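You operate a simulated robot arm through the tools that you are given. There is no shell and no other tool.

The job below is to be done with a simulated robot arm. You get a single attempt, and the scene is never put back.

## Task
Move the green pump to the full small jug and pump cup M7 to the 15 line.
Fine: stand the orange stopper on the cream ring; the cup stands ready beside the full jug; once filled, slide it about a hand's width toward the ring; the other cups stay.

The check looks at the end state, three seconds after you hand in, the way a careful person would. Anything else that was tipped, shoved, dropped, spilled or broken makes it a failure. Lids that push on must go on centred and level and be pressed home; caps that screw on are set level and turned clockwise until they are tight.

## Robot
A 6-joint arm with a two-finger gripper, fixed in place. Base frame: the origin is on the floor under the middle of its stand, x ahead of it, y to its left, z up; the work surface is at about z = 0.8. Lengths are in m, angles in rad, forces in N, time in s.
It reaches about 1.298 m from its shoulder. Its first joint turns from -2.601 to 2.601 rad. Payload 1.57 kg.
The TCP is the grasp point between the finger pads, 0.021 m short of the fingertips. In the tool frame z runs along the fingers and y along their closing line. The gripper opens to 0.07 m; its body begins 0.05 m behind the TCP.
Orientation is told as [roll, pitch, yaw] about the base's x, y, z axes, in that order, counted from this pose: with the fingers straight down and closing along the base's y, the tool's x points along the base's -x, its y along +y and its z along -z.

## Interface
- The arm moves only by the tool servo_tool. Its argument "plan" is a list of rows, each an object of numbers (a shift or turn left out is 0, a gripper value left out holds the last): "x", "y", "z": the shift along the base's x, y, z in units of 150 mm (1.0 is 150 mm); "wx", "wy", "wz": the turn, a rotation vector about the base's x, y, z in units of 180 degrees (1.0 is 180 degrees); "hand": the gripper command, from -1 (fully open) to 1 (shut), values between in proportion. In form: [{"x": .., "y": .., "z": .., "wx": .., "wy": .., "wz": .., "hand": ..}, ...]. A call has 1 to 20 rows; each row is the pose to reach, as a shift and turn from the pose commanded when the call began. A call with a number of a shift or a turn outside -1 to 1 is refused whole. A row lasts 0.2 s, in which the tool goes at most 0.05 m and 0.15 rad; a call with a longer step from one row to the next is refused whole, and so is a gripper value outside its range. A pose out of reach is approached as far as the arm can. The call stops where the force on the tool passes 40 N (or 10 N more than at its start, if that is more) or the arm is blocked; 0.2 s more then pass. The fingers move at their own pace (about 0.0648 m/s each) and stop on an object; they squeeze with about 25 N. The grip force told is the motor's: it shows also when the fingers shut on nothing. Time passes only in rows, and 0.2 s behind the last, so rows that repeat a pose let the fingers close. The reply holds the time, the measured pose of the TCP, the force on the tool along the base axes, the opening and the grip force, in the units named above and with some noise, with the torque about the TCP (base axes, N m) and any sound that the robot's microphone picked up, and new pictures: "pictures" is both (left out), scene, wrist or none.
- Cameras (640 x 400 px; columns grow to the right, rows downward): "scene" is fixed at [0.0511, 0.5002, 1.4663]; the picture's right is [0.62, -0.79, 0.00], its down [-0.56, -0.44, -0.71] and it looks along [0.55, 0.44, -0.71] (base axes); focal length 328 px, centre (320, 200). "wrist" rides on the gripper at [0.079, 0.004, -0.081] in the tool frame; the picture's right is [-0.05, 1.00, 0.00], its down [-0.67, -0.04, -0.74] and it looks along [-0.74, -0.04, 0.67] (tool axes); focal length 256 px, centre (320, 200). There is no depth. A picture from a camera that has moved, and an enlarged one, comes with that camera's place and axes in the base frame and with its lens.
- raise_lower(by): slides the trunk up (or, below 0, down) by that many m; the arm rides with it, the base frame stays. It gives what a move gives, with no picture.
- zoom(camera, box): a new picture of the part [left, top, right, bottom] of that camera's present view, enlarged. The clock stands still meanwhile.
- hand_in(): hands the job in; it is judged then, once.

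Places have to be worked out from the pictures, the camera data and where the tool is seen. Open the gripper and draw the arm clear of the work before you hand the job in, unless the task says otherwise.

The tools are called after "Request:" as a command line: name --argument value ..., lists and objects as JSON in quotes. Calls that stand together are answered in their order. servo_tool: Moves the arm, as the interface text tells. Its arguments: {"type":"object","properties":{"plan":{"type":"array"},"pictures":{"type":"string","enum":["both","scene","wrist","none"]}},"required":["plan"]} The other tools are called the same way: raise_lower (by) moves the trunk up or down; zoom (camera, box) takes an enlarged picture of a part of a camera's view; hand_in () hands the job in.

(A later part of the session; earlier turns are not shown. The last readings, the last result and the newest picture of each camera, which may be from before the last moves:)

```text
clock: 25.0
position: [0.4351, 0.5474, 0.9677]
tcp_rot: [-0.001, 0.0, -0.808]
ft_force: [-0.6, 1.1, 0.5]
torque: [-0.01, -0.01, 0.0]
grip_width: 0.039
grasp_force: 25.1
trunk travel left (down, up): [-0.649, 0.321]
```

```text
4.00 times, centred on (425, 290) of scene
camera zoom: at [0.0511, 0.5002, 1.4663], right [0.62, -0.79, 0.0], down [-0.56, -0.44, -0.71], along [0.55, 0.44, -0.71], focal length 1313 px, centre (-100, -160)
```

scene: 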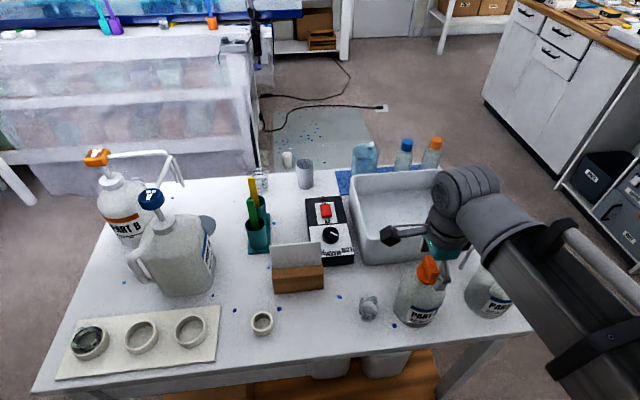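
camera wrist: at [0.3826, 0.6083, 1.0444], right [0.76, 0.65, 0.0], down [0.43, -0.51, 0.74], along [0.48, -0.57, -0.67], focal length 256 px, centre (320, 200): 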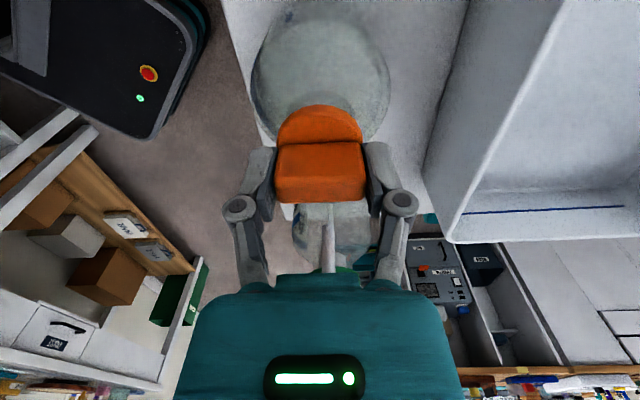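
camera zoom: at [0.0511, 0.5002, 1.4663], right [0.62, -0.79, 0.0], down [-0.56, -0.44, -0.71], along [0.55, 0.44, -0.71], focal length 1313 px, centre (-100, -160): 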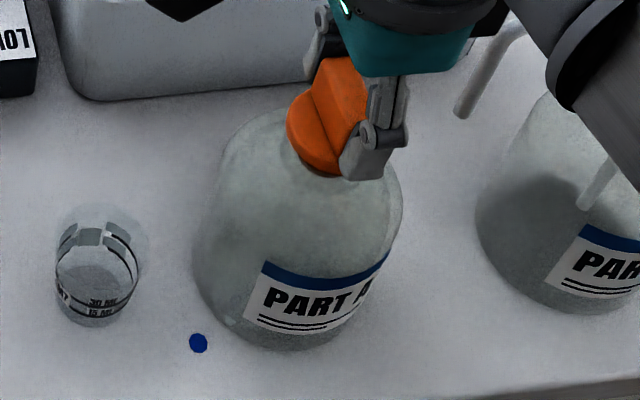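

No pull force at all, so the stopper lifts freely. I'll raise 4 cm more and confirm it leaves the neck and the jug stays.

Request:
raise_lower --by 0.04

Request:
servo_tool --plan '[{"z": 0.0, "hand": 1}]' --pictures "both"

Request:
zoom --camera "scene" --box '[370, 220, 510, 340]'

Request:
zoom --camera "wrist" --box '[240, 60, 400, 210]'

```text
clock: 25.8
position: [0.4352, 0.5478, 1.007]
tcp_rot: [-0.001, 0.0, -0.81]
ft_force: [-0.2, 0.0, 0.0]
torque: [-0.01, 0.01, 0.03]
grip_width: 0.039
grasp_force: 24.8
trunk travel left (down, up): [-0.689, 0.281]
```

```text
clock: 26.2
position: [0.4344, 0.5468, 1.0079]
tcp_rot: [0.001, -0.001, -0.811]
ft_force: [-1.1, -0.4, -0.9]
torque: [0.05, 0.01, 0.01]
grip_width: 0.0388
grasp_force: 25.0
trunk travel left (down, up): [-0.689, 0.281]
camera wrist: at [0.3828, 0.6084, 1.0882], right [0.76, 0.65, 0.0], down [0.43, -0.51, 0.74], along [0.48, -0.57, -0.67], focal length 256 px, centre (320, 200)
```

scene: 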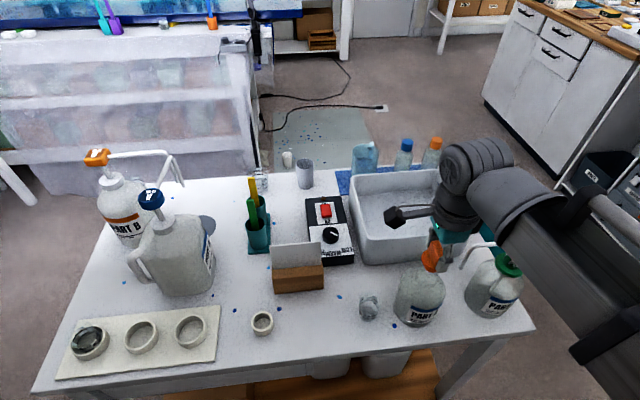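
wrist: 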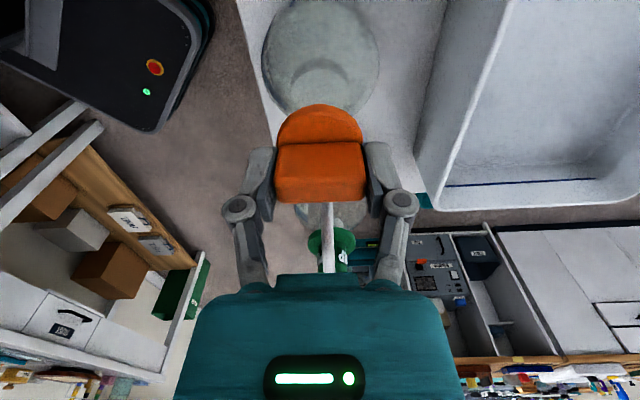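

```text
3.33 times, centred on (440, 280) of scene
camera zoom: at [0.0511, 0.5002, 1.4663], right [0.62, -0.79, 0.0], down [-0.56, -0.44, -0.71], along [0.55, 0.44, -0.71], focal length 1094 px, centre (-80, -67)
```

zoom: 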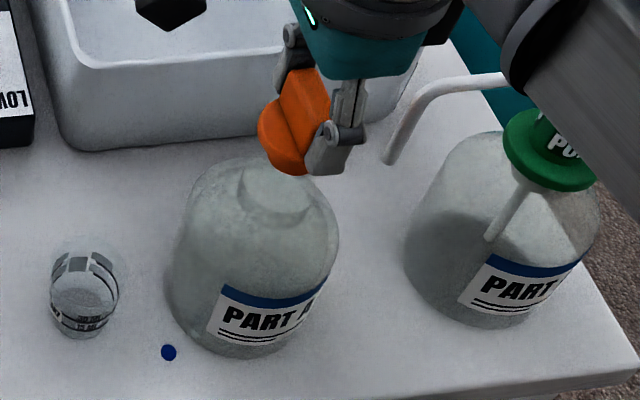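

```text
2.67 times, centred on (320, 135) of wrist
camera zoom: at [0.3828, 0.6084, 1.0882], right [0.76, 0.65, 0.0], down [0.43, -0.51, 0.74], along [0.48, -0.57, -0.67], focal length 683 px, centre (320, 373)
```

zoom: 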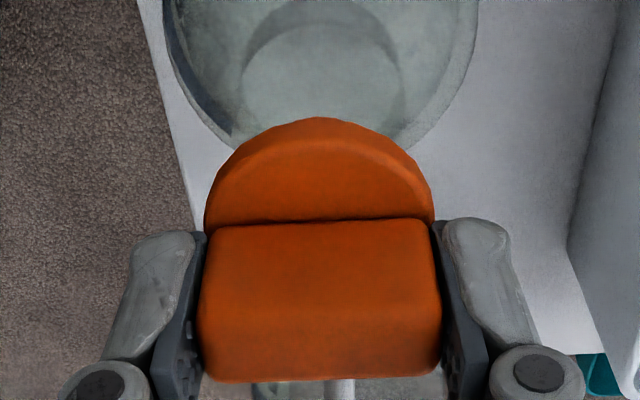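

The stopper is out and the jug hasn't moved. I'll carry it along the table edge toward the ring near (0.213, 0.775), well above the cup rim, and look at the ring from there.

Request:
servo_tool --plan '[{"x": -0.2, "y": 0.2, "hand": 1}, {"x": -0.4, "y": 0.4, "hand": 1}, {"x": -0.6, "y": 0.6, "hand": 1}, {"x": -0.8, "y": 0.8, "hand": 1}, {"x": -1.0, "y": 1.0, "hand": 1}, {"x": -1.0, "y": 1.0, "hand": 1}]' --pictures "both"

```text
clock: 27.6
position: [0.2825, 0.6978, 1.0073]
tcp_rot: [0.003, 0.0, -0.813]
ft_force: [-0.4, -0.5, -0.6]
torque: [-0.04, -0.01, -0.01]
grip_width: 0.0387
grasp_force: 25.6
trunk travel left (down, up): [-0.689, 0.281]
camera wrist: at [0.2309, 0.7578, 1.0881], right [0.76, 0.65, 0.0], down [0.43, -0.51, 0.74], along [0.48, -0.57, -0.67], focal length 256 px, centre (320, 200)
```

scene: 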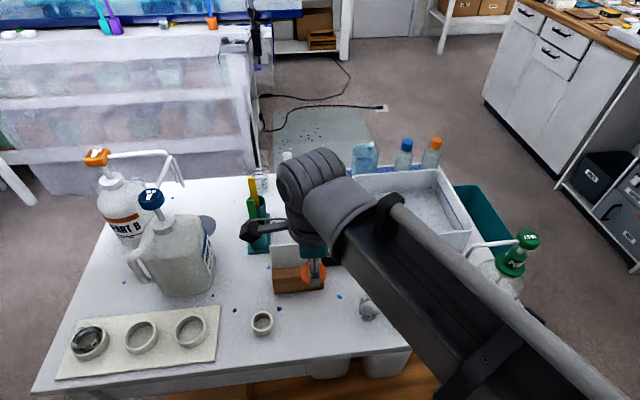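
wrist: 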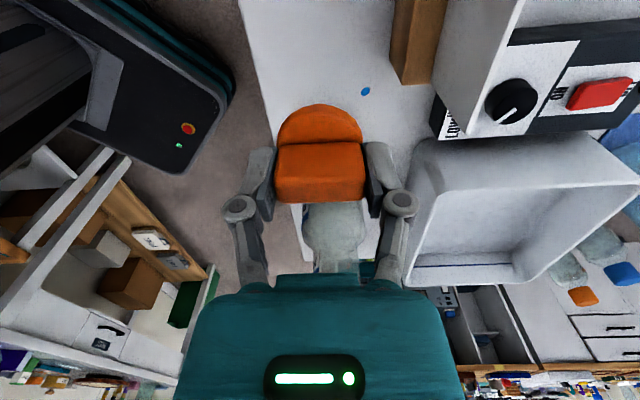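

I'm over the wooden block side of the route, all steady. I'll continue to above the ring; from there the wrist camera should see the ring just past the stopper's flange.

Request:
servo_tool --plan '[{"x": -0.16, "y": 0.165, "hand": 1}, {"x": -0.32, "y": 0.33, "hand": 1}, {"x": -0.47, "y": 0.491, "hand": 1}, {"x": -0.47, "y": 0.491, "hand": 1}]' --pictures "both"

Request:
zoom --camera "wrist" --box '[250, 0, 390, 110]'

```text
clock: 28.6
position: [0.2141, 0.771, 1.0079]
tcp_rot: [0.0, -0.003, -0.812]
ft_force: [0.4, -0.7, -0.5]
torque: [0.0, 0.04, -0.03]
grip_width: 0.0387
grasp_force: 24.5
trunk travel left (down, up): [-0.689, 0.281]
camera wrist: at [0.1619, 0.8325, 1.0881], right [0.76, 0.65, 0.0], down [0.43, -0.51, 0.74], along [0.48, -0.57, -0.67], focal length 256 px, centre (320, 200)
```

scene: 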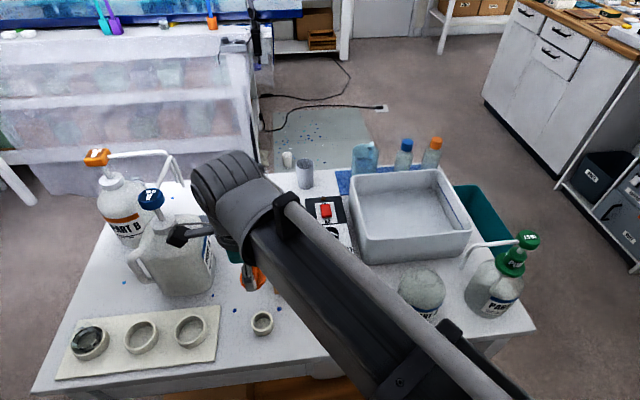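
wrist: 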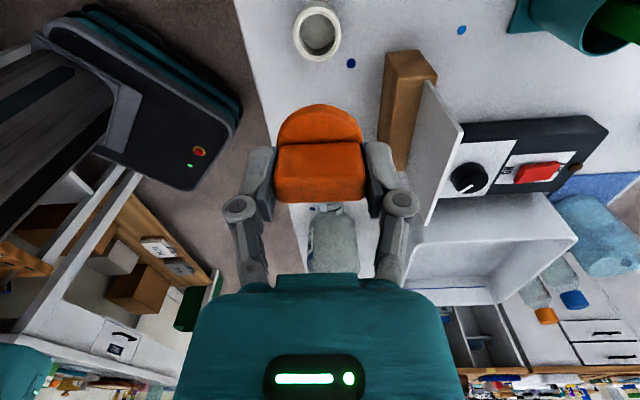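

```text
3.64 times, centred on (320, 55) of wrist
camera zoom: at [0.1619, 0.8325, 1.0881], right [0.76, 0.65, 0.0], down [0.43, -0.51, 0.74], along [0.48, -0.57, -0.67], focal length 931 px, centre (320, 727)
```

zoom: 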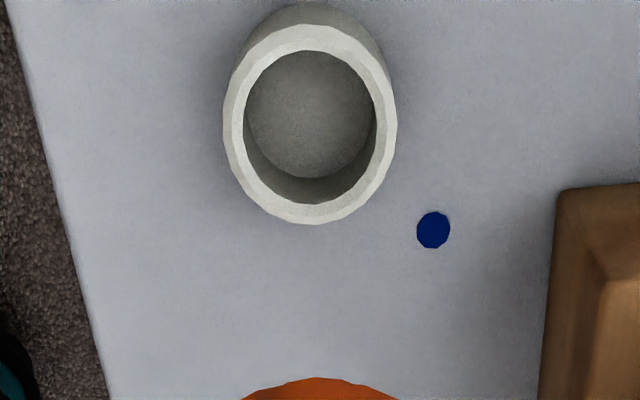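

The ring is visible beyond the flange. Let me zoom on the held stopper in the scene view to see its plug underneath.

Request:
zoom --camera "scene" --box '[215, 240, 295, 345]'

```text
3.81 times, centred on (255, 292) of scene
camera zoom: at [0.0511, 0.5002, 1.4663], right [0.62, -0.79, 0.0], down [-0.56, -0.44, -0.71], along [0.55, 0.44, -0.71], focal length 1251 px, centre (568, -152)
```

zoom: 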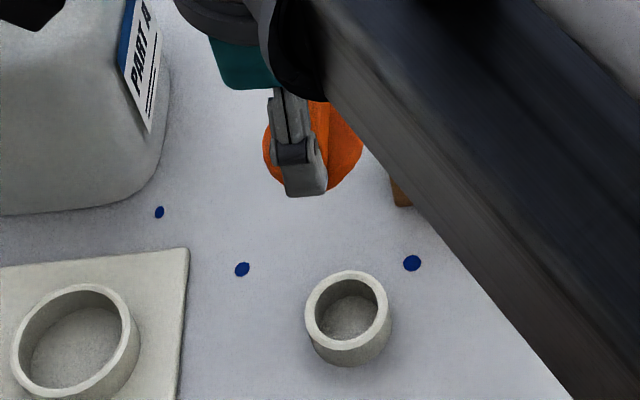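

The plug isn't visible from here. I'll lower to about 6 cm above seating and use the close wrist view to centre on the ring.

Request:
raise_lower --by -0.085

Request:
servo_tool --plan '[{"z": 0.0, "hand": 1}]' --pictures "both"

Request:
zoom --camera "wrist" --box '[250, 20, 390, 130]'

Request:
zoom --camera "scene" --box '[215, 240, 315, 345]'

```text
clock: 29.8
position: [0.2135, 0.7702, 0.9226]
tcp_rot: [0.002, 0.0, -0.809]
ft_force: [0.3, -0.7, -1.0]
torque: [-0.01, -0.02, -0.01]
grip_width: 0.0391
grasp_force: 25.0
trunk travel left (down, up): [-0.604, 0.366]
```

```text
clock: 30.2
position: [0.2138, 0.7704, 0.9238]
tcp_rot: [0.0, -0.001, -0.81]
ft_force: [0.0, 0.0, -0.7]
torque: [0.0, 0.01, 0.01]
grip_width: 0.0388
grasp_force: 25.0
trunk travel left (down, up): [-0.604, 0.366]
camera wrist: at [0.1623, 0.8323, 1.0032], right [0.76, 0.65, 0.0], down [0.43, -0.51, 0.74], along [0.48, -0.57, -0.67], focal length 256 px, centre (320, 200)
```

scene: 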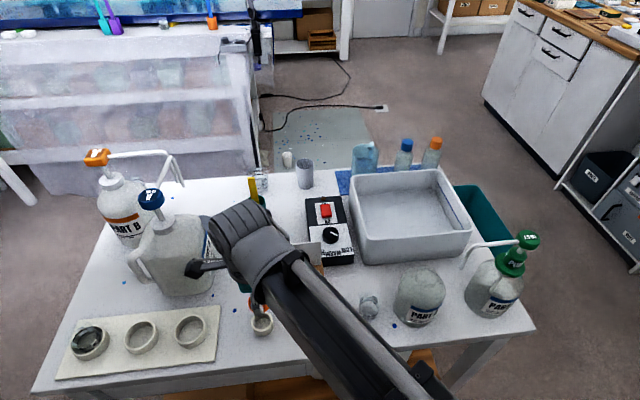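
wrist: 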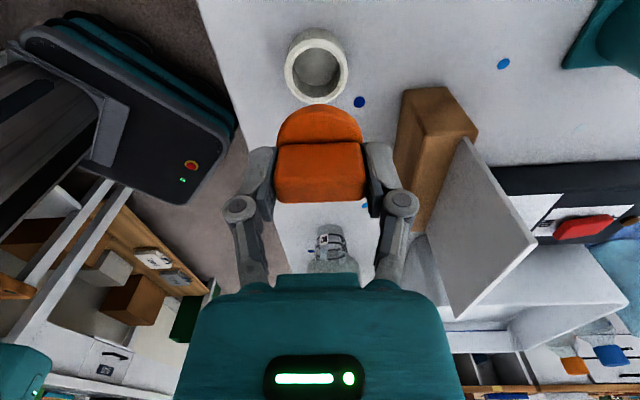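

```text
3.64 times, centred on (320, 75) of wrist
camera zoom: at [0.1623, 0.8323, 1.0032], right [0.76, 0.65, 0.0], down [0.43, -0.51, 0.74], along [0.48, -0.57, -0.67], focal length 931 px, centre (320, 654)
```

zoom: 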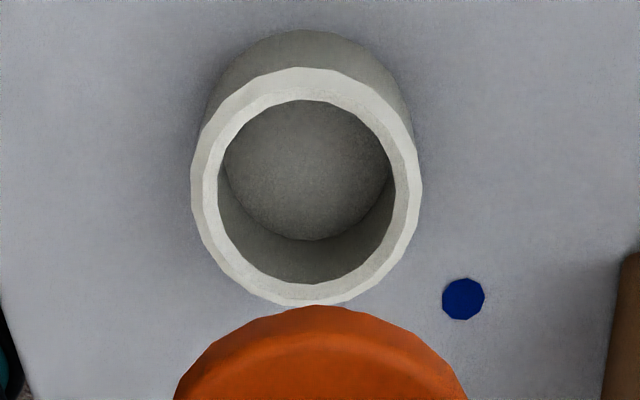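

```text
3.81 times, centred on (265, 292) of scene
camera zoom: at [0.0511, 0.5002, 1.4663], right [0.62, -0.79, 0.0], down [-0.56, -0.44, -0.71], along [0.55, 0.44, -0.71], focal length 1251 px, centre (530, -152)
```

zoom: 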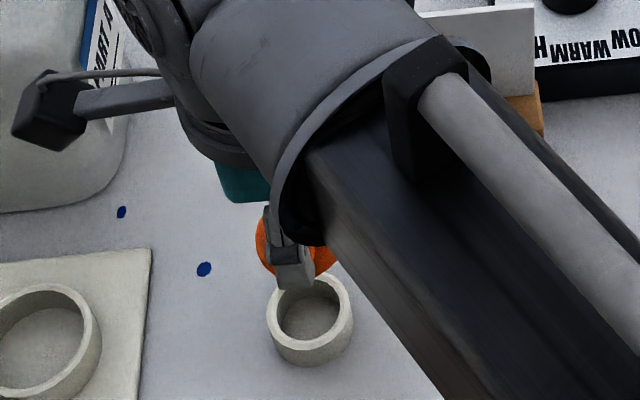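

The ring centre comes out about 8 mm further left than the hand and 1–2 mm nearer; its top is at z≈0.82. I'll shift by that and lower 3 cm to check again at close range.

Request:
servo_tool --plan '[{"x": -0.044, "y": 0.032, "hand": 1}, {"x": -0.044, "y": 0.032, "hand": 1}]' --pictures "none"

Request:
raise_lower --by -0.03

Request:
servo_tool --plan '[{"z": 0.0, "hand": 1}]' --pictures "wrist"

Request:
zoom --camera "wrist" --box '[250, 40, 390, 150]'

Request:
zoom --camera "scene" --box '[215, 270, 315, 345]'

```text
clock: 30.8
position: [0.2077, 0.7765, 0.9221]
tcp_rot: [0.002, 0.0, -0.81]
ft_force: [0.3, -0.7, -0.4]
torque: [0.0, 0.03, -0.01]
grip_width: 0.0389
grasp_force: 24.2
trunk travel left (down, up): [-0.604, 0.366]
```

```text
clock: 31.6
position: [0.2081, 0.7768, 0.892]
tcp_rot: [0.001, 0.0, -0.809]
ft_force: [-0.1, 0.3, 0.1]
torque: [-0.02, 0.01, -0.01]
grip_width: 0.0391
grasp_force: 25.0
trunk travel left (down, up): [-0.574, 0.396]
```

```text
clock: 31.9
position: [0.2064, 0.7773, 0.8923]
tcp_rot: [0.001, -0.001, -0.811]
ft_force: [0.6, 0.4, -0.4]
torque: [0.02, 0.0, -0.03]
grip_width: 0.0387
grasp_force: 24.7
trunk travel left (down, up): [-0.574, 0.396]
camera wrist: at [0.1555, 0.8374, 0.9732], right [0.76, 0.65, 0.0], down [0.43, -0.51, 0.74], along [0.48, -0.57, -0.67], focal length 256 px, centre (320, 200)
```

wrist: 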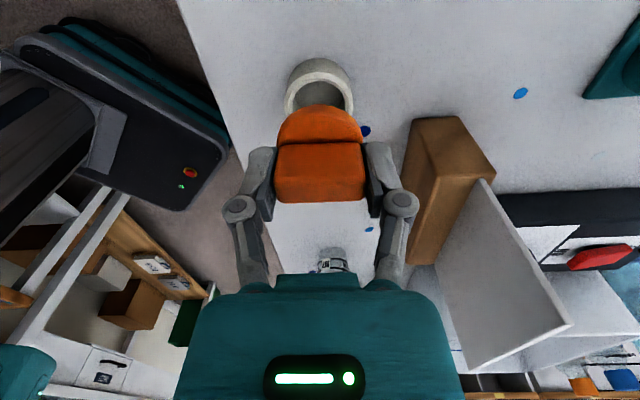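

```text
3.64 times, centred on (320, 95) of wrist
camera zoom: at [0.1555, 0.8374, 0.9732], right [0.76, 0.65, 0.0], down [0.43, -0.51, 0.74], along [0.48, -0.57, -0.67], focal length 931 px, centre (320, 582)
```

zoom: 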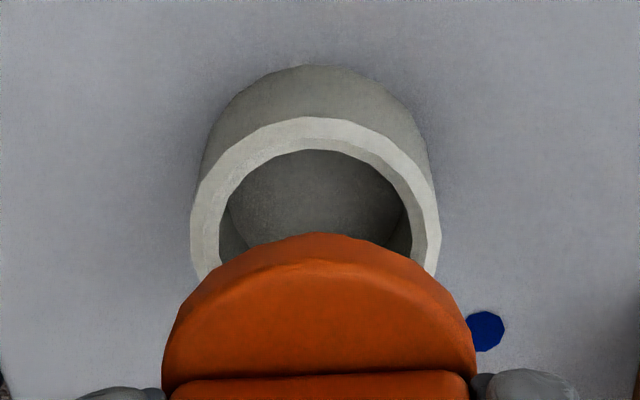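

```text
5.33 times, centred on (265, 308) of scene
camera zoom: at [0.0511, 0.5002, 1.4663], right [0.62, -0.79, 0.0], down [-0.56, -0.44, -0.71], along [0.55, 0.44, -0.71], focal length 1751 px, centre (613, -373)
```

zoom: 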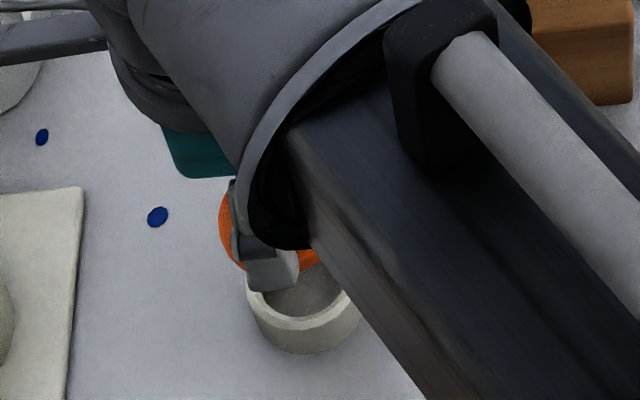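

Both views agree that I overshot about 2.5 mm left and am ~2 mm too far. I'll correct and lower another 2.5 cm.

Request:
servo_tool --plan '[{"x": 0.003, "y": -0.022, "hand": 1}, {"x": 0.003, "y": -0.022, "hand": 1}]' --pictures "none"

Request:
raise_lower --by -0.022

Request:
servo_tool --plan '[{"z": 0.0, "hand": 1}]' --pictures "wrist"

Request:
zoom --camera "wrist" --box '[250, 40, 390, 150]'

Request:
zoom --camera "scene" --box '[215, 270, 315, 345]'

```text
clock: 32.5
position: [0.2092, 0.7743, 0.8919]
tcp_rot: [0.001, 0.001, -0.809]
ft_force: [-0.1, -0.6, -0.4]
torque: [0.0, 0.01, 0.0]
grip_width: 0.0392
grasp_force: 25.0
trunk travel left (down, up): [-0.574, 0.396]
```

```text
clock: 33.2
position: [0.2088, 0.7738, 0.8715]
tcp_rot: [0.0, 0.0, -0.809]
ft_force: [-0.5, -0.4, -0.4]
torque: [0.0, 0.03, 0.03]
grip_width: 0.0388
grasp_force: 24.8
trunk travel left (down, up): [-0.552, 0.418]
```

```text
clock: 33.6
position: [0.2075, 0.7737, 0.8703]
tcp_rot: [-0.001, 0.001, -0.81]
ft_force: [0.4, -1.1, -1.0]
torque: [0.01, -0.03, 0.02]
grip_width: 0.0388
grasp_force: 25.2
trunk travel left (down, up): [-0.552, 0.418]
camera wrist: at [0.156, 0.8343, 0.9512], right [0.76, 0.65, 0.0], down [0.43, -0.51, 0.74], along [0.48, -0.57, -0.67], focal length 256 px, centre (320, 200)
```

wrist: 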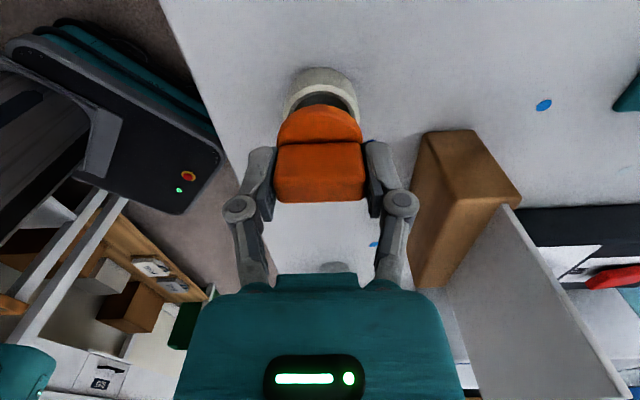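

```text
3.64 times, centred on (320, 95) of wrist
camera zoom: at [0.156, 0.8343, 0.9512], right [0.76, 0.65, 0.0], down [0.43, -0.51, 0.74], along [0.48, -0.57, -0.67], focal length 931 px, centre (320, 582)
```

zoom: 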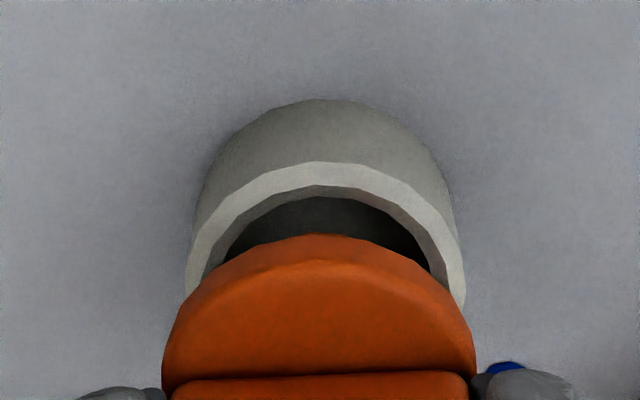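

```text
5.33 times, centred on (265, 308) of scene
camera zoom: at [0.0511, 0.5002, 1.4663], right [0.62, -0.79, 0.0], down [-0.56, -0.44, -0.71], along [0.55, 0.44, -0.71], focal length 1751 px, centre (613, -373)
```

zoom: 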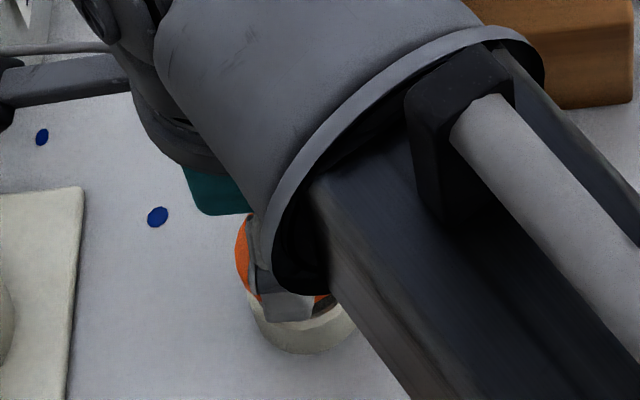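

Now well aligned in both views. I'll lower in small steps, watching the vertical force for contact.

Request:
raise_lower --by -0.012

Request:
raise_lower --by -0.003

Request:
zoom --camera "wrist" --box '[250, 40, 390, 150]'

Request:
zoom --camera "scene" --box '[215, 270, 315, 345]'

```text
clock: 34.2
position: [0.2073, 0.7717, 0.8587]
tcp_rot: [0.003, 0.0, -0.81]
ft_force: [0.0, 0.3, -0.9]
torque: [0.0, 0.02, -0.04]
grip_width: 0.0389
grasp_force: 24.7
trunk travel left (down, up): [-0.54, 0.43]
```

```text
clock: 34.8
position: [0.2084, 0.7728, 0.8557]
tcp_rot: [0.004, 0.001, -0.809]
ft_force: [-0.2, 0.2, 0.4]
torque: [-0.01, 0.03, -0.02]
grip_width: 0.039
grasp_force: 25.0
trunk travel left (down, up): [-0.537, 0.433]
```

```text
3.64 times, centred on (320, 95) of wrist
camera zoom: at [0.156, 0.8343, 0.9362], right [0.76, 0.65, 0.0], down [0.43, -0.51, 0.74], along [0.48, -0.57, -0.67], focal length 931 px, centre (320, 582)
```

zoom: 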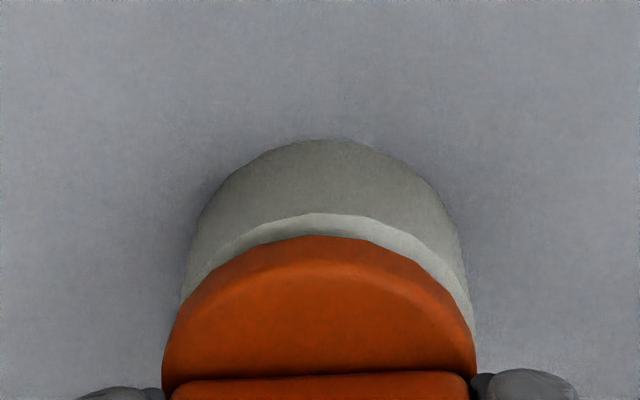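

```text
5.33 times, centred on (265, 308) of scene
camera zoom: at [0.0511, 0.5002, 1.4663], right [0.62, -0.79, 0.0], down [-0.56, -0.44, -0.71], along [0.55, 0.44, -0.71], focal length 1751 px, centre (613, -373)
```

zoom: 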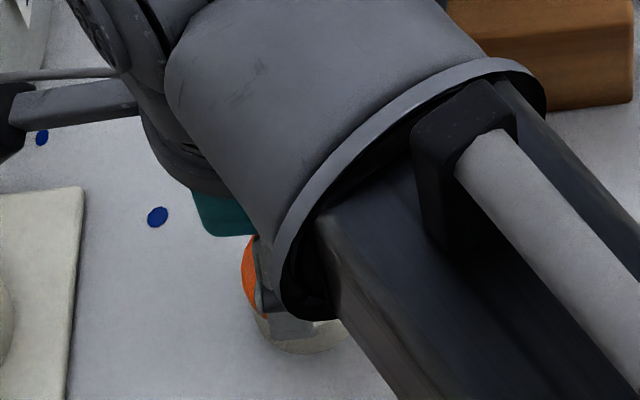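

Still no contact; ring and flange look concentric. I'll continue down in 3 mm steps.

Request:
raise_lower --by -0.003

Request:
raise_lower --by -0.002

```text
clock: 35.3
position: [0.2075, 0.7739, 0.8528]
tcp_rot: [0.003, 0.0, -0.811]
ft_force: [0.1, -0.5, 0.2]
torque: [-0.03, 0.01, -0.01]
grip_width: 0.039
grasp_force: 24.8
trunk travel left (down, up): [-0.534, 0.436]
```

```text
clock: 35.8
position: [0.2075, 0.7734, 0.8509]
tcp_rot: [0.002, 0.0, -0.811]
ft_force: [0.2, 1.1, 3.6]
torque: [-0.02, -0.02, 0.01]
grip_width: 0.0389
grasp_force: 25.2
trunk travel left (down, up): [-0.532, 0.438]
```

A 3.6 N contact shows at TCP z 0.851. I'll look at the seat before releasing.

Request:
zoom --camera "wrist" --box '[250, 40, 390, 150]'

Request:
zoom --camera "scene" --box '[235, 285, 295, 345]'

```text
3.64 times, centred on (320, 95) of wrist
camera zoom: at [0.156, 0.8343, 0.9314], right [0.76, 0.65, 0.0], down [0.43, -0.51, 0.74], along [0.48, -0.57, -0.67], focal length 931 px, centre (320, 582)
```

zoom: 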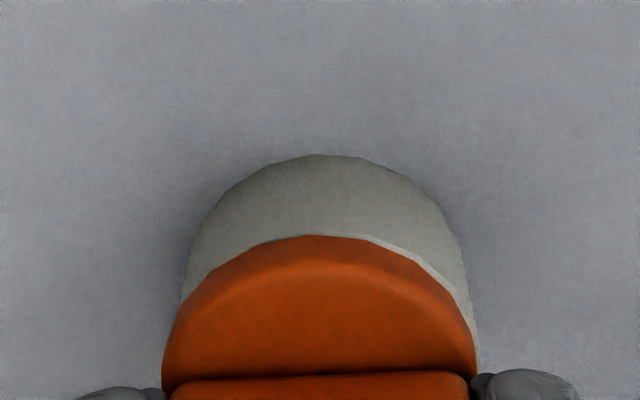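

```text
6.67 times, centred on (265, 315) of scene
camera zoom: at [0.0511, 0.5002, 1.4663], right [0.62, -0.79, 0.0], down [-0.56, -0.44, -0.71], along [0.55, 0.44, -0.71], focal length 2189 px, centre (687, -567)
```

zoom: 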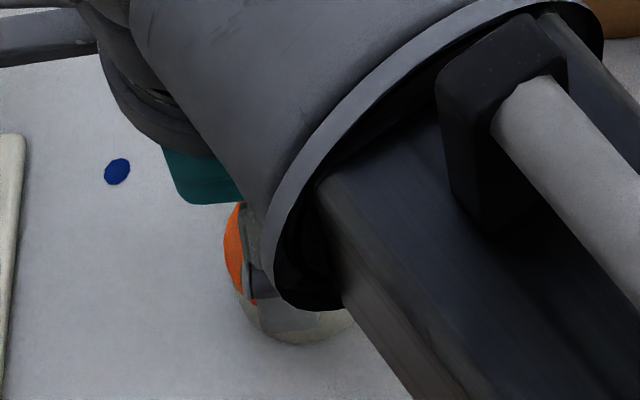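

Flange sits flush and concentric on the ring. I'll open the fingers partway (to ~56 mm) to release.

Request:
servo_tool --plan '[{"hand": 0.0}, {"hand": -0.3}, {"hand": -0.6}, {"hand": -0.6}]' --pictures "wrist"

Request:
raise_lower --by 0.06

Request:
servo_tool --plan '[{"z": 0.0}]' --pictures "both"

Request:
zoom --camera "wrist" --box '[250, 20, 390, 150]'

```text
clock: 36.8
position: [0.2089, 0.7734, 0.8508]
tcp_rot: [0.003, -0.001, -0.81]
ft_force: [0.1, 0.8, 0.1]
torque: [0.05, 0.0, 0.0]
grip_width: 0.056
grasp_force: 0.0
trunk travel left (down, up): [-0.532, 0.438]
camera wrist: at [0.156, 0.8343, 0.9312], right [0.76, 0.65, 0.0], down [0.43, -0.51, 0.74], along [0.48, -0.57, -0.67], focal length 256 px, centre (320, 200)
```

wrist: 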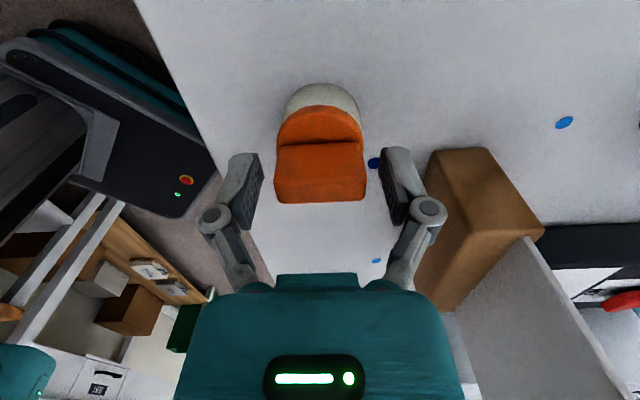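

```text
clock: 37.8
position: [0.209, 0.7738, 0.9105]
tcp_rot: [0.0, -0.001, -0.81]
ft_force: [-0.2, 0.4, 0.2]
torque: [0.02, 0.03, 0.0]
grip_width: 0.0559
grasp_force: 0.1
trunk travel left (down, up): [-0.592, 0.378]
```

```text
clock: 38.2
position: [0.2069, 0.774, 0.9106]
tcp_rot: [0.003, 0.001, -0.81]
ft_force: [0.2, -0.7, 0.0]
torque: [0.02, 0.0, -0.02]
grip_width: 0.056
grasp_force: 0.0
trunk travel left (down, up): [-0.592, 0.378]
camera wrist: at [0.156, 0.8343, 0.9912], right [0.76, 0.65, 0.0], down [0.43, -0.51, 0.74], along [0.48, -0.57, -0.67], focal length 256 px, centre (320, 200)
```

scene: 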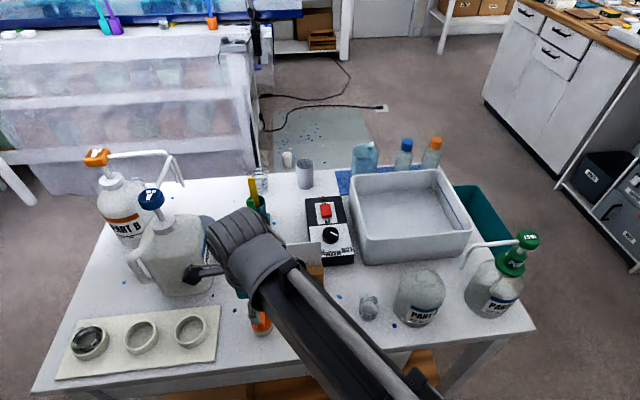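
wrist: 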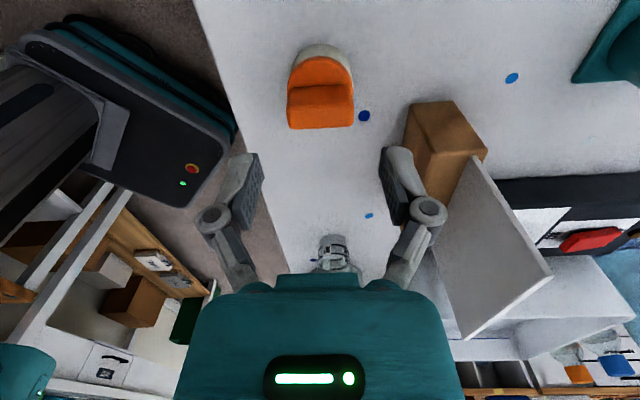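

```text
3.08 times, centred on (320, 85) of wrist
camera zoom: at [0.156, 0.8343, 0.9912], right [0.76, 0.65, 0.0], down [0.43, -0.51, 0.74], along [0.48, -0.57, -0.67], focal length 788 px, centre (320, 554)
```

zoom: 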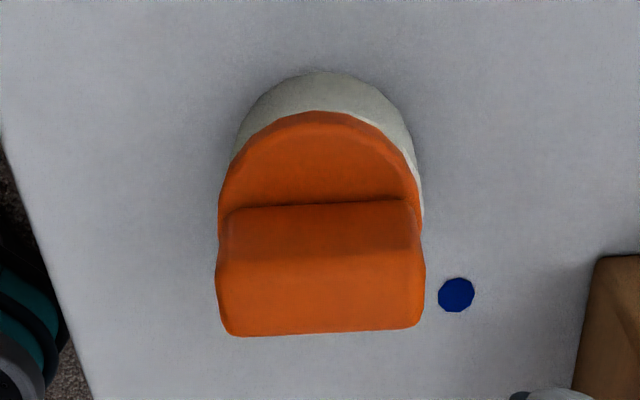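

The stopper stands on the ring. Now I raise the trunk for travel and swing toward the right front of the table, turning the hand for a level approach to the pump collar.

Request:
raise_lower --by 0.17

Request:
servo_tool --plan '[{"x": 0.07, "y": -0.19, "wz": -0.026}, {"x": 0.14, "y": -0.38, "wz": -0.052}, {"x": 0.21, "y": -0.57, "wz": -0.078}, {"x": 0.28, "y": -0.76, "wz": -0.104}, {"x": 0.35, "y": -0.95, "wz": -0.13}, {"x": 0.35, "y": -0.95, "wz": -0.13}]' --pictures "none"

Request:
servo_tool --plan '[{"x": 0.08, "y": -0.19, "wz": -0.026}, {"x": 0.16, "y": -0.38, "wz": -0.052}, {"x": 0.24, "y": -0.57, "wz": -0.078}, {"x": 0.32, "y": -0.76, "wz": -0.104}, {"x": 0.4, "y": -0.95, "wz": -0.13}, {"x": 0.4, "y": -0.95, "wz": -0.13}]' --pictures "scene"

```text
clock: 40.1
position: [0.2082, 0.7743, 1.0809]
tcp_rot: [0.001, 0.0, -0.809]
ft_force: [-0.2, -0.7, -0.1]
torque: [-0.01, 0.02, 0.02]
grip_width: 0.0562
grasp_force: 0.2
trunk travel left (down, up): [-0.762, 0.208]
```

```text
clock: 41.5
position: [0.2638, 0.6301, 1.079]
tcp_rot: [0.0, -0.002, -1.22]
ft_force: [-0.1, 0.0, 0.0]
torque: [-0.02, -0.02, -0.02]
grip_width: 0.0559
grasp_force: 0.0
trunk travel left (down, up): [-0.762, 0.208]
```

```text
clock: 42.9
position: [0.3232, 0.4874, 1.0797]
tcp_rot: [0.0, 0.001, -1.628]
ft_force: [0.5, 0.1, 0.2]
torque: [0.0, -0.03, 0.0]
grip_width: 0.056
grasp_force: 0.0
trunk travel left (down, up): [-0.762, 0.208]
```

scene: 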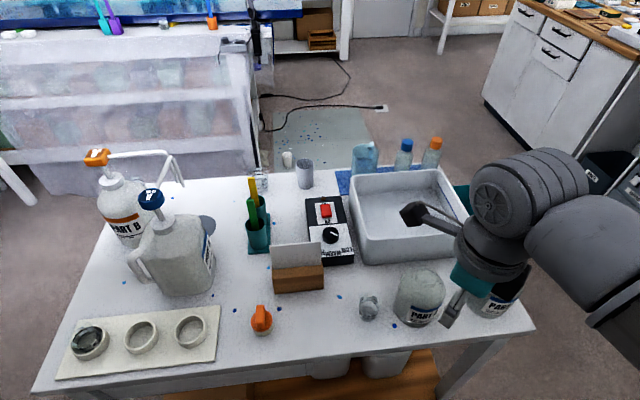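

The stopper stands upright on the ring. I keep swinging to the right front, completing the yaw to about -2.0.

Request:
servo_tool --plan '[{"x": 0.08, "y": -0.18, "wz": -0.024}, {"x": 0.16, "y": -0.36, "wz": -0.048}, {"x": 0.24, "y": -0.54, "wz": -0.072}, {"x": 0.32, "y": -0.72, "wz": -0.096}, {"x": 0.4, "y": -0.9, "wz": -0.12}, {"x": 0.4, "y": -0.9, "wz": -0.12}]' --pictures "scene"

Request:
zoom --camera "scene" --box '[225, 290, 305, 350]'

```text
clock: 44.3
position: [0.3833, 0.3575, 1.0808]
tcp_rot: [-0.001, -0.001, -2.005]
ft_force: [-0.3, -0.4, 0.9]
torque: [0.0, -0.03, 0.01]
grip_width: 0.0562
grasp_force: 0.0
out of reach, approached as far as the arm can: row 5, 6
trunk travel left (down, up): [-0.762, 0.208]
```

scene: 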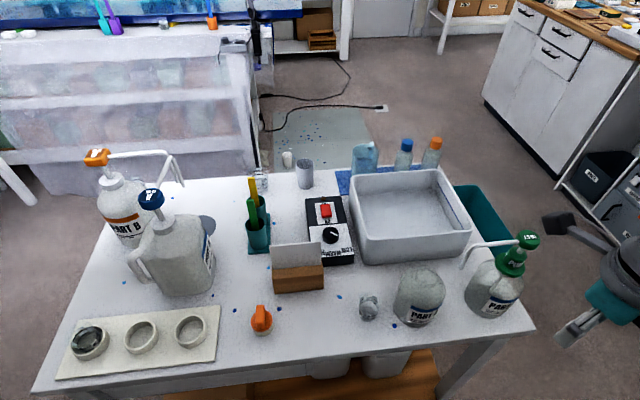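

```text
6.67 times, centred on (265, 320) of scene
camera zoom: at [0.0511, 0.5002, 1.4663], right [0.62, -0.79, 0.0], down [-0.56, -0.44, -0.71], along [0.55, 0.44, -0.71], focal length 2189 px, centre (687, -600)
```

zoom: 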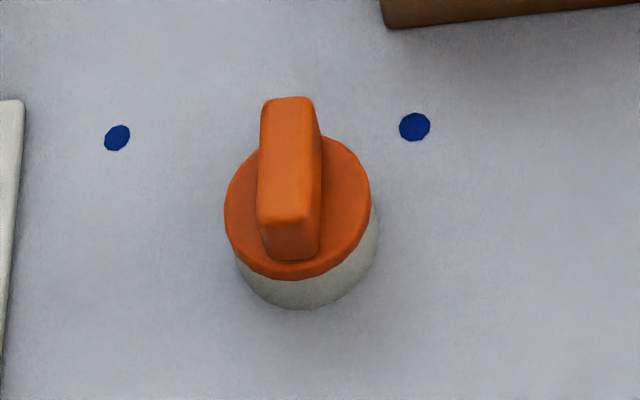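

The stopper sits level on the ring. The arm's minimum radius is about 0.525 m, so I'll approach the pump from azimuth ~80° (off the right corner), moving outward around that limit and trimming yaw to -1.745.

Request:
servo_tool --plan '[{"x": 0.22, "y": -0.13, "wz": 0.02}, {"x": 0.44, "y": -0.26, "wz": 0.04}, {"x": 0.647, "y": -0.383, "wz": 0.06}, {"x": 0.74, "y": -0.58, "wz": 0.08}, {"x": 0.83, "y": -0.78, "wz": 0.0828}, {"x": 0.913, "y": -0.983, "wz": 0.0828}, {"x": 0.913, "y": -0.983, "wz": 0.0828}]' --pictures "none"

```text
clock: 45.9
position: [0.5212, 0.2082, 1.0811]
tcp_rot: [-0.002, 0.0, -1.745]
ft_force: [-0.2, -0.6, 0.5]
torque: [-0.01, 0.03, -0.03]
grip_width: 0.056
grasp_force: 0.0
trunk travel left (down, up): [-0.762, 0.208]
```

Now pitch the hand up to about 10° below level, keeping the wrist in place; the fingers stay high above the pump.

Request:
servo_tool --plan '[{"x": 0.029, "y": 0.165, "z": 0.012, "wx": 0.0438, "wy": -0.0077}, {"x": 0.058, "y": 0.328, "z": 0.047, "wx": 0.0875, "wy": -0.0154}, {"x": 0.085, "y": 0.483, "z": 0.104, "wx": 0.1313, "wy": -0.0231}, {"x": 0.111, "y": 0.63, "z": 0.183, "wx": 0.1751, "wy": -0.0308}, {"x": 0.135, "y": 0.764, "z": 0.282, "wx": 0.2189, "wy": -0.0386}, {"x": 0.156, "y": 0.883, "z": 0.399, "wx": 0.2626, "wy": -0.0463}]' --pictures "none"

Request:
servo_tool --plan '[{"x": 0.018, "y": 0.102, "z": 0.133, "wx": 0.0438, "wy": -0.0077}, {"x": 0.033, "y": 0.185, "z": 0.279, "wx": 0.0875, "wy": -0.0154}, {"x": 0.044, "y": 0.247, "z": 0.435, "wx": 0.1313, "wy": -0.0231}, {"x": 0.051, "y": 0.288, "z": 0.597, "wx": 0.1751, "wy": -0.0308}, {"x": 0.051, "y": 0.288, "z": 0.597, "wx": 0.1751, "wy": -0.0308, "hand": -1}, {"x": 0.051, "y": 0.288, "z": 0.597, "wx": 0.1751, "wy": -0.0308, "hand": -1}]' --pictures "both"

```text
clock: 47.3
position: [0.5438, 0.3412, 1.1436]
tcp_rot: [0.001, 0.839, -1.744]
ft_force: [-0.4, -0.7, -0.5]
torque: [-0.02, 0.01, -0.02]
grip_width: 0.0562
grasp_force: 0.1
trunk travel left (down, up): [-0.762, 0.208]
```

```text
clock: 48.7
position: [0.5516, 0.3853, 1.2345]
tcp_rot: [0.006, 1.396, -1.741]
ft_force: [-0.7, 0.7, -0.2]
torque: [0.0, 0.0, -0.01]
grip_width: 0.0704
grasp_force: 0.1
out of reach, approached as far as the arm can: row 1, 2, 3, 4, 5, 6
trunk travel left (down, up): [-0.762, 0.208]
camera wrist: at [0.5439, 0.3189, 1.326], right [0.98, -0.18, -0.05], down [-0.18, -0.83, -0.53], along [0.05, 0.53, -0.85], focal length 256 px, centre (320, 200)
```

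scene: 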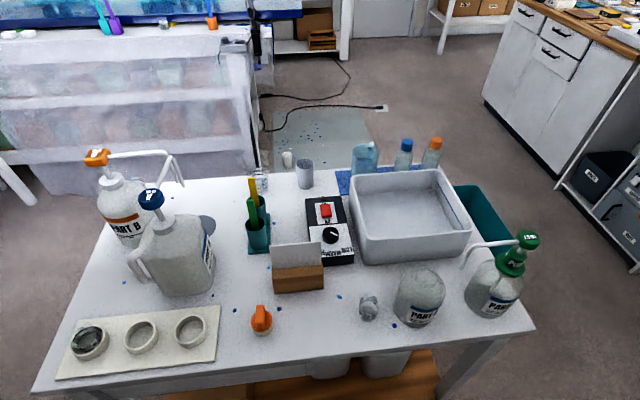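
wrist: 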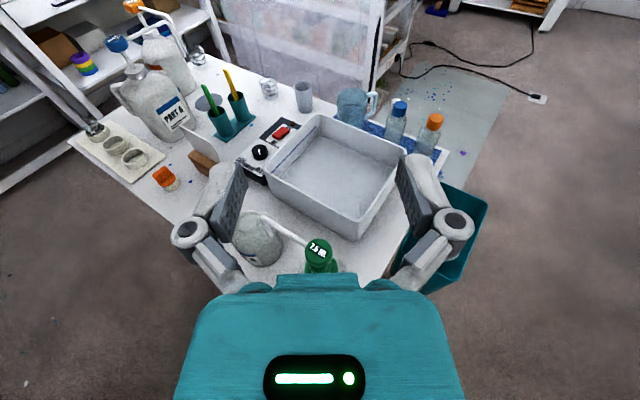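

The level view shows the pump head ahead. I'll zoom to fix the pump axis and spout precisely.

Request:
zoom --camera "wrist" --box '[240, 195, 350, 280]'

Request:
zoom --camera "scene" --box '[450, 220, 550, 325]'

```text
4.71 times, centred on (295, 238) of wrist
camera zoom: at [0.5439, 0.3189, 1.326], right [0.98, -0.18, -0.05], down [-0.18, -0.83, -0.53], along [0.05, 0.53, -0.85], focal length 1205 px, centre (438, 24)
```

zoom: 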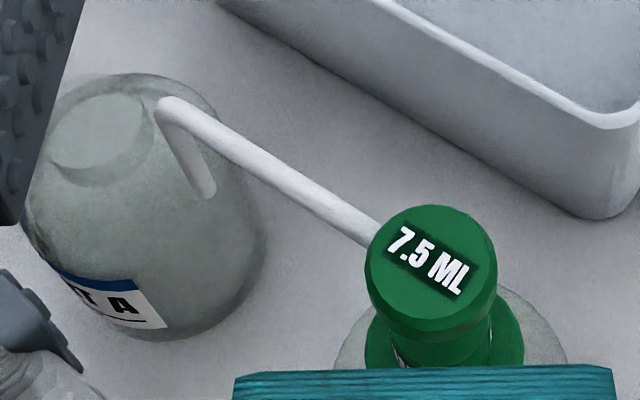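

```text
3.81 times, centred on (500, 272) of scene
camera zoom: at [0.0511, 0.5002, 1.4663], right [0.62, -0.79, 0.0], down [-0.56, -0.44, -0.71], along [0.55, 0.44, -0.71], focal length 1251 px, centre (-366, -76)
```

zoom: 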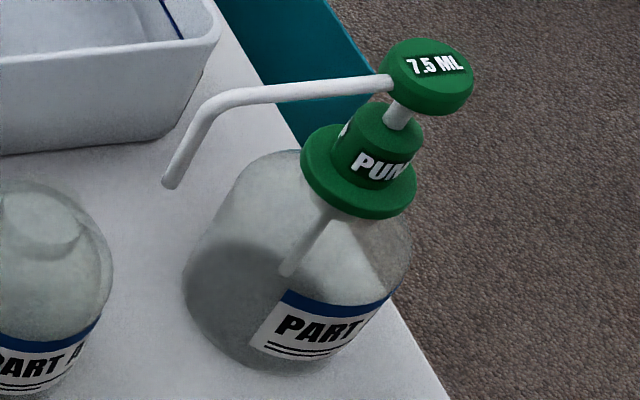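

Triangulated pump axis ≈(0.547, 0.4355), collar z≈0.949–0.985, head 1.003–1.02, spout tip (0.476, 0.507, 0.947): a pure translation to the other jug will put the tip right over the cup. I'll align on the collar with a standoff and lower the trunk in stages.

Request:
servo_tool --plan '[{"x": -0.054, "y": -0.058, "hand": -1}, {"x": -0.108, "y": -0.117, "hand": -1}, {"x": -0.108, "y": -0.117, "hand": -1}]' --pictures "none"

Request:
raise_lower --by -0.18

Request:
servo_tool --plan '[{"z": 0.0, "hand": -1}]' --pictures "both"

```text
clock: 49.5
position: [0.5367, 0.3656, 1.2336]
tcp_rot: [0.005, 1.397, -1.738]
ft_force: [0.8, 0.2, -0.8]
torque: [0.01, 0.01, 0.02]
grip_width: 0.0698
grasp_force: 0.1
trunk travel left (down, up): [-0.762, 0.208]
```

```text
clock: 51.5
position: [0.5355, 0.3661, 1.055]
tcp_rot: [0.005, 1.397, -1.741]
ft_force: [-0.2, 0.0, -0.3]
torque: [-0.02, 0.0, 0.05]
grip_width: 0.0702
grasp_force: 0.0
trunk travel left (down, up): [-0.582, 0.388]
```

```text
clock: 51.9
position: [0.536, 0.3659, 1.0553]
tcp_rot: [0.004, 1.397, -1.74]
ft_force: [0.1, 0.5, 0.7]
torque: [0.01, 0.0, -0.01]
grip_width: 0.0698
grasp_force: 0.0
trunk travel left (down, up): [-0.582, 0.388]
camera wrist: at [0.5278, 0.3004, 1.1461], right [0.98, -0.18, -0.05], down [-0.18, -0.83, -0.53], along [0.05, 0.53, -0.85], focal length 256 px, centre (320, 200)
```

scene: 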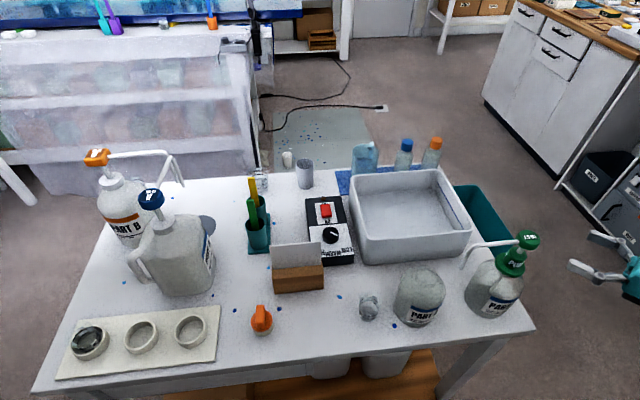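
wrist: 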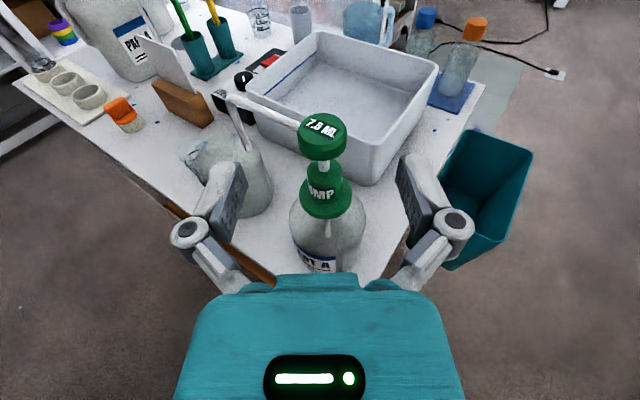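

Very good view of the pump between the open fingers. I'll zoom to measure the collar and read the lateral offset.

Request:
zoom --camera "wrist" --box '[260, 90, 390, 280]'

Request:
zoom --camera "wrist" --box '[275, 150, 375, 230]'

```text
2.11 times, centred on (325, 185) of wrist
camera zoom: at [0.5278, 0.3004, 1.1461], right [0.98, -0.18, -0.05], down [-0.18, -0.83, -0.53], along [0.05, 0.53, -0.85], focal length 539 px, centre (310, 232)
```

zoom: 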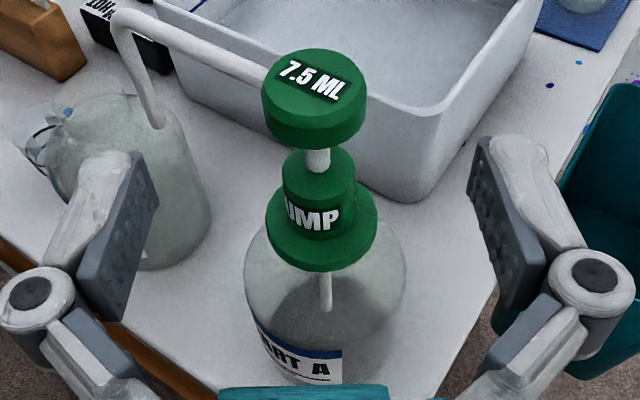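

```text
5.00 times, centred on (325, 190) of wrist
camera zoom: at [0.5278, 0.3004, 1.1461], right [0.98, -0.18, -0.05], down [-0.18, -0.83, -0.53], along [0.05, 0.53, -0.85], focal length 1280 px, centre (295, 250)
```

zoom: 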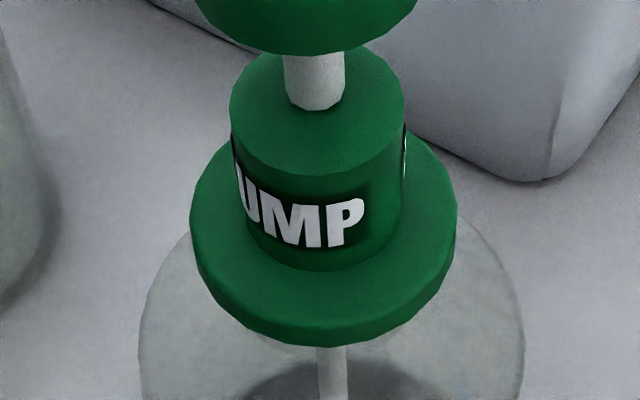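

Collar is 30 mm across with z≈0.943–0.977, and I'm laterally on axis with 7 cm standoff. I'll lower to TCP z≈0.963 and check before advancing.

Request:
raise_lower --by -0.092

Request:
servo_tool --plan '[{"z": 0.0, "hand": -1}]' --pictures "both"

Request:
zoom --camera "wrist" --box '[230, 0, 410, 200]'

Request:
zoom --camera "scene" --box '[450, 220, 640, 340]'

```text
clock: 53.2
position: [0.5361, 0.3674, 0.9627]
tcp_rot: [0.005, 1.396, -1.739]
ft_force: [0.4, 0.1, -0.4]
torque: [0.0, -0.04, -0.03]
grip_width: 0.0701
grasp_force: 0.0
trunk travel left (down, up): [-0.49, 0.48]
```

```text
clock: 53.6
position: [0.5358, 0.3662, 0.9638]
tcp_rot: [0.005, 1.397, -1.741]
ft_force: [-0.6, -0.2, 0.1]
torque: [-0.01, 0.03, -0.03]
grip_width: 0.0699
grasp_force: 0.1
trunk travel left (down, up): [-0.49, 0.48]
camera wrist: at [0.5278, 0.3004, 1.0541], right [0.98, -0.18, -0.05], down [-0.18, -0.83, -0.53], along [0.05, 0.53, -0.85], focal length 256 px, centre (320, 200)
```

scene: 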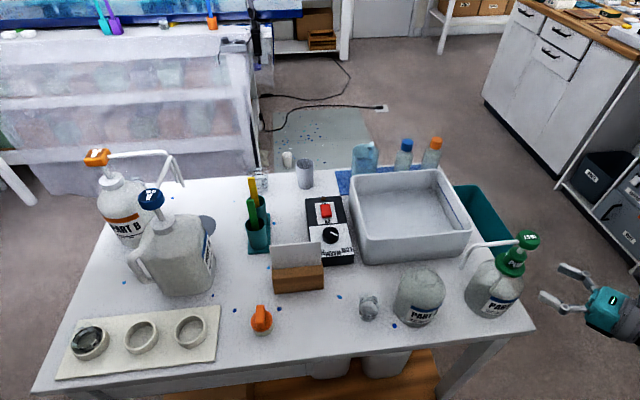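
wrist: 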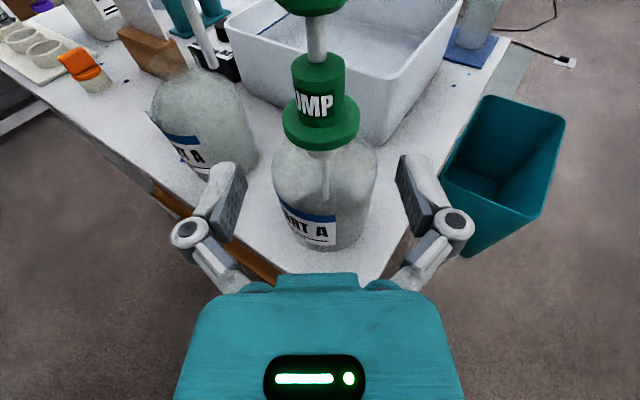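

```text
2.00 times, centred on (320, 100) of wrist
camera zoom: at [0.5278, 0.3004, 1.0541], right [0.98, -0.18, -0.05], down [-0.18, -0.83, -0.53], along [0.05, 0.53, -0.85], focal length 512 px, centre (320, 400)
```

zoom: 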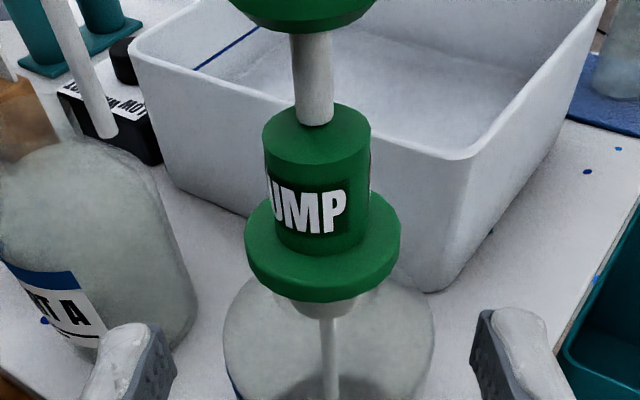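

```text
3.33 times, centred on (545, 280) of scene
camera zoom: at [0.0511, 0.5002, 1.4663], right [0.62, -0.79, 0.0], down [-0.56, -0.44, -0.71], along [0.55, 0.44, -0.71], focal length 1094 px, centre (-430, -67)
```

zoom: 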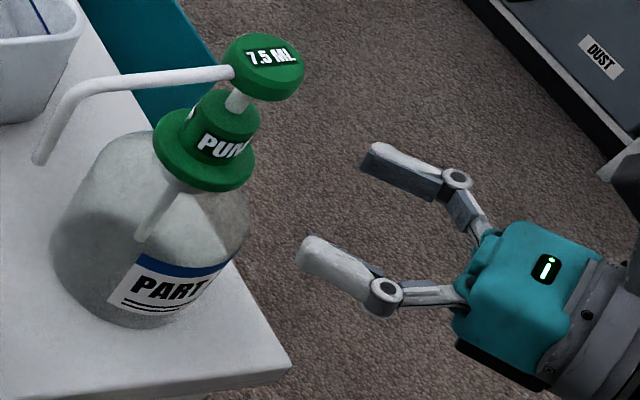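

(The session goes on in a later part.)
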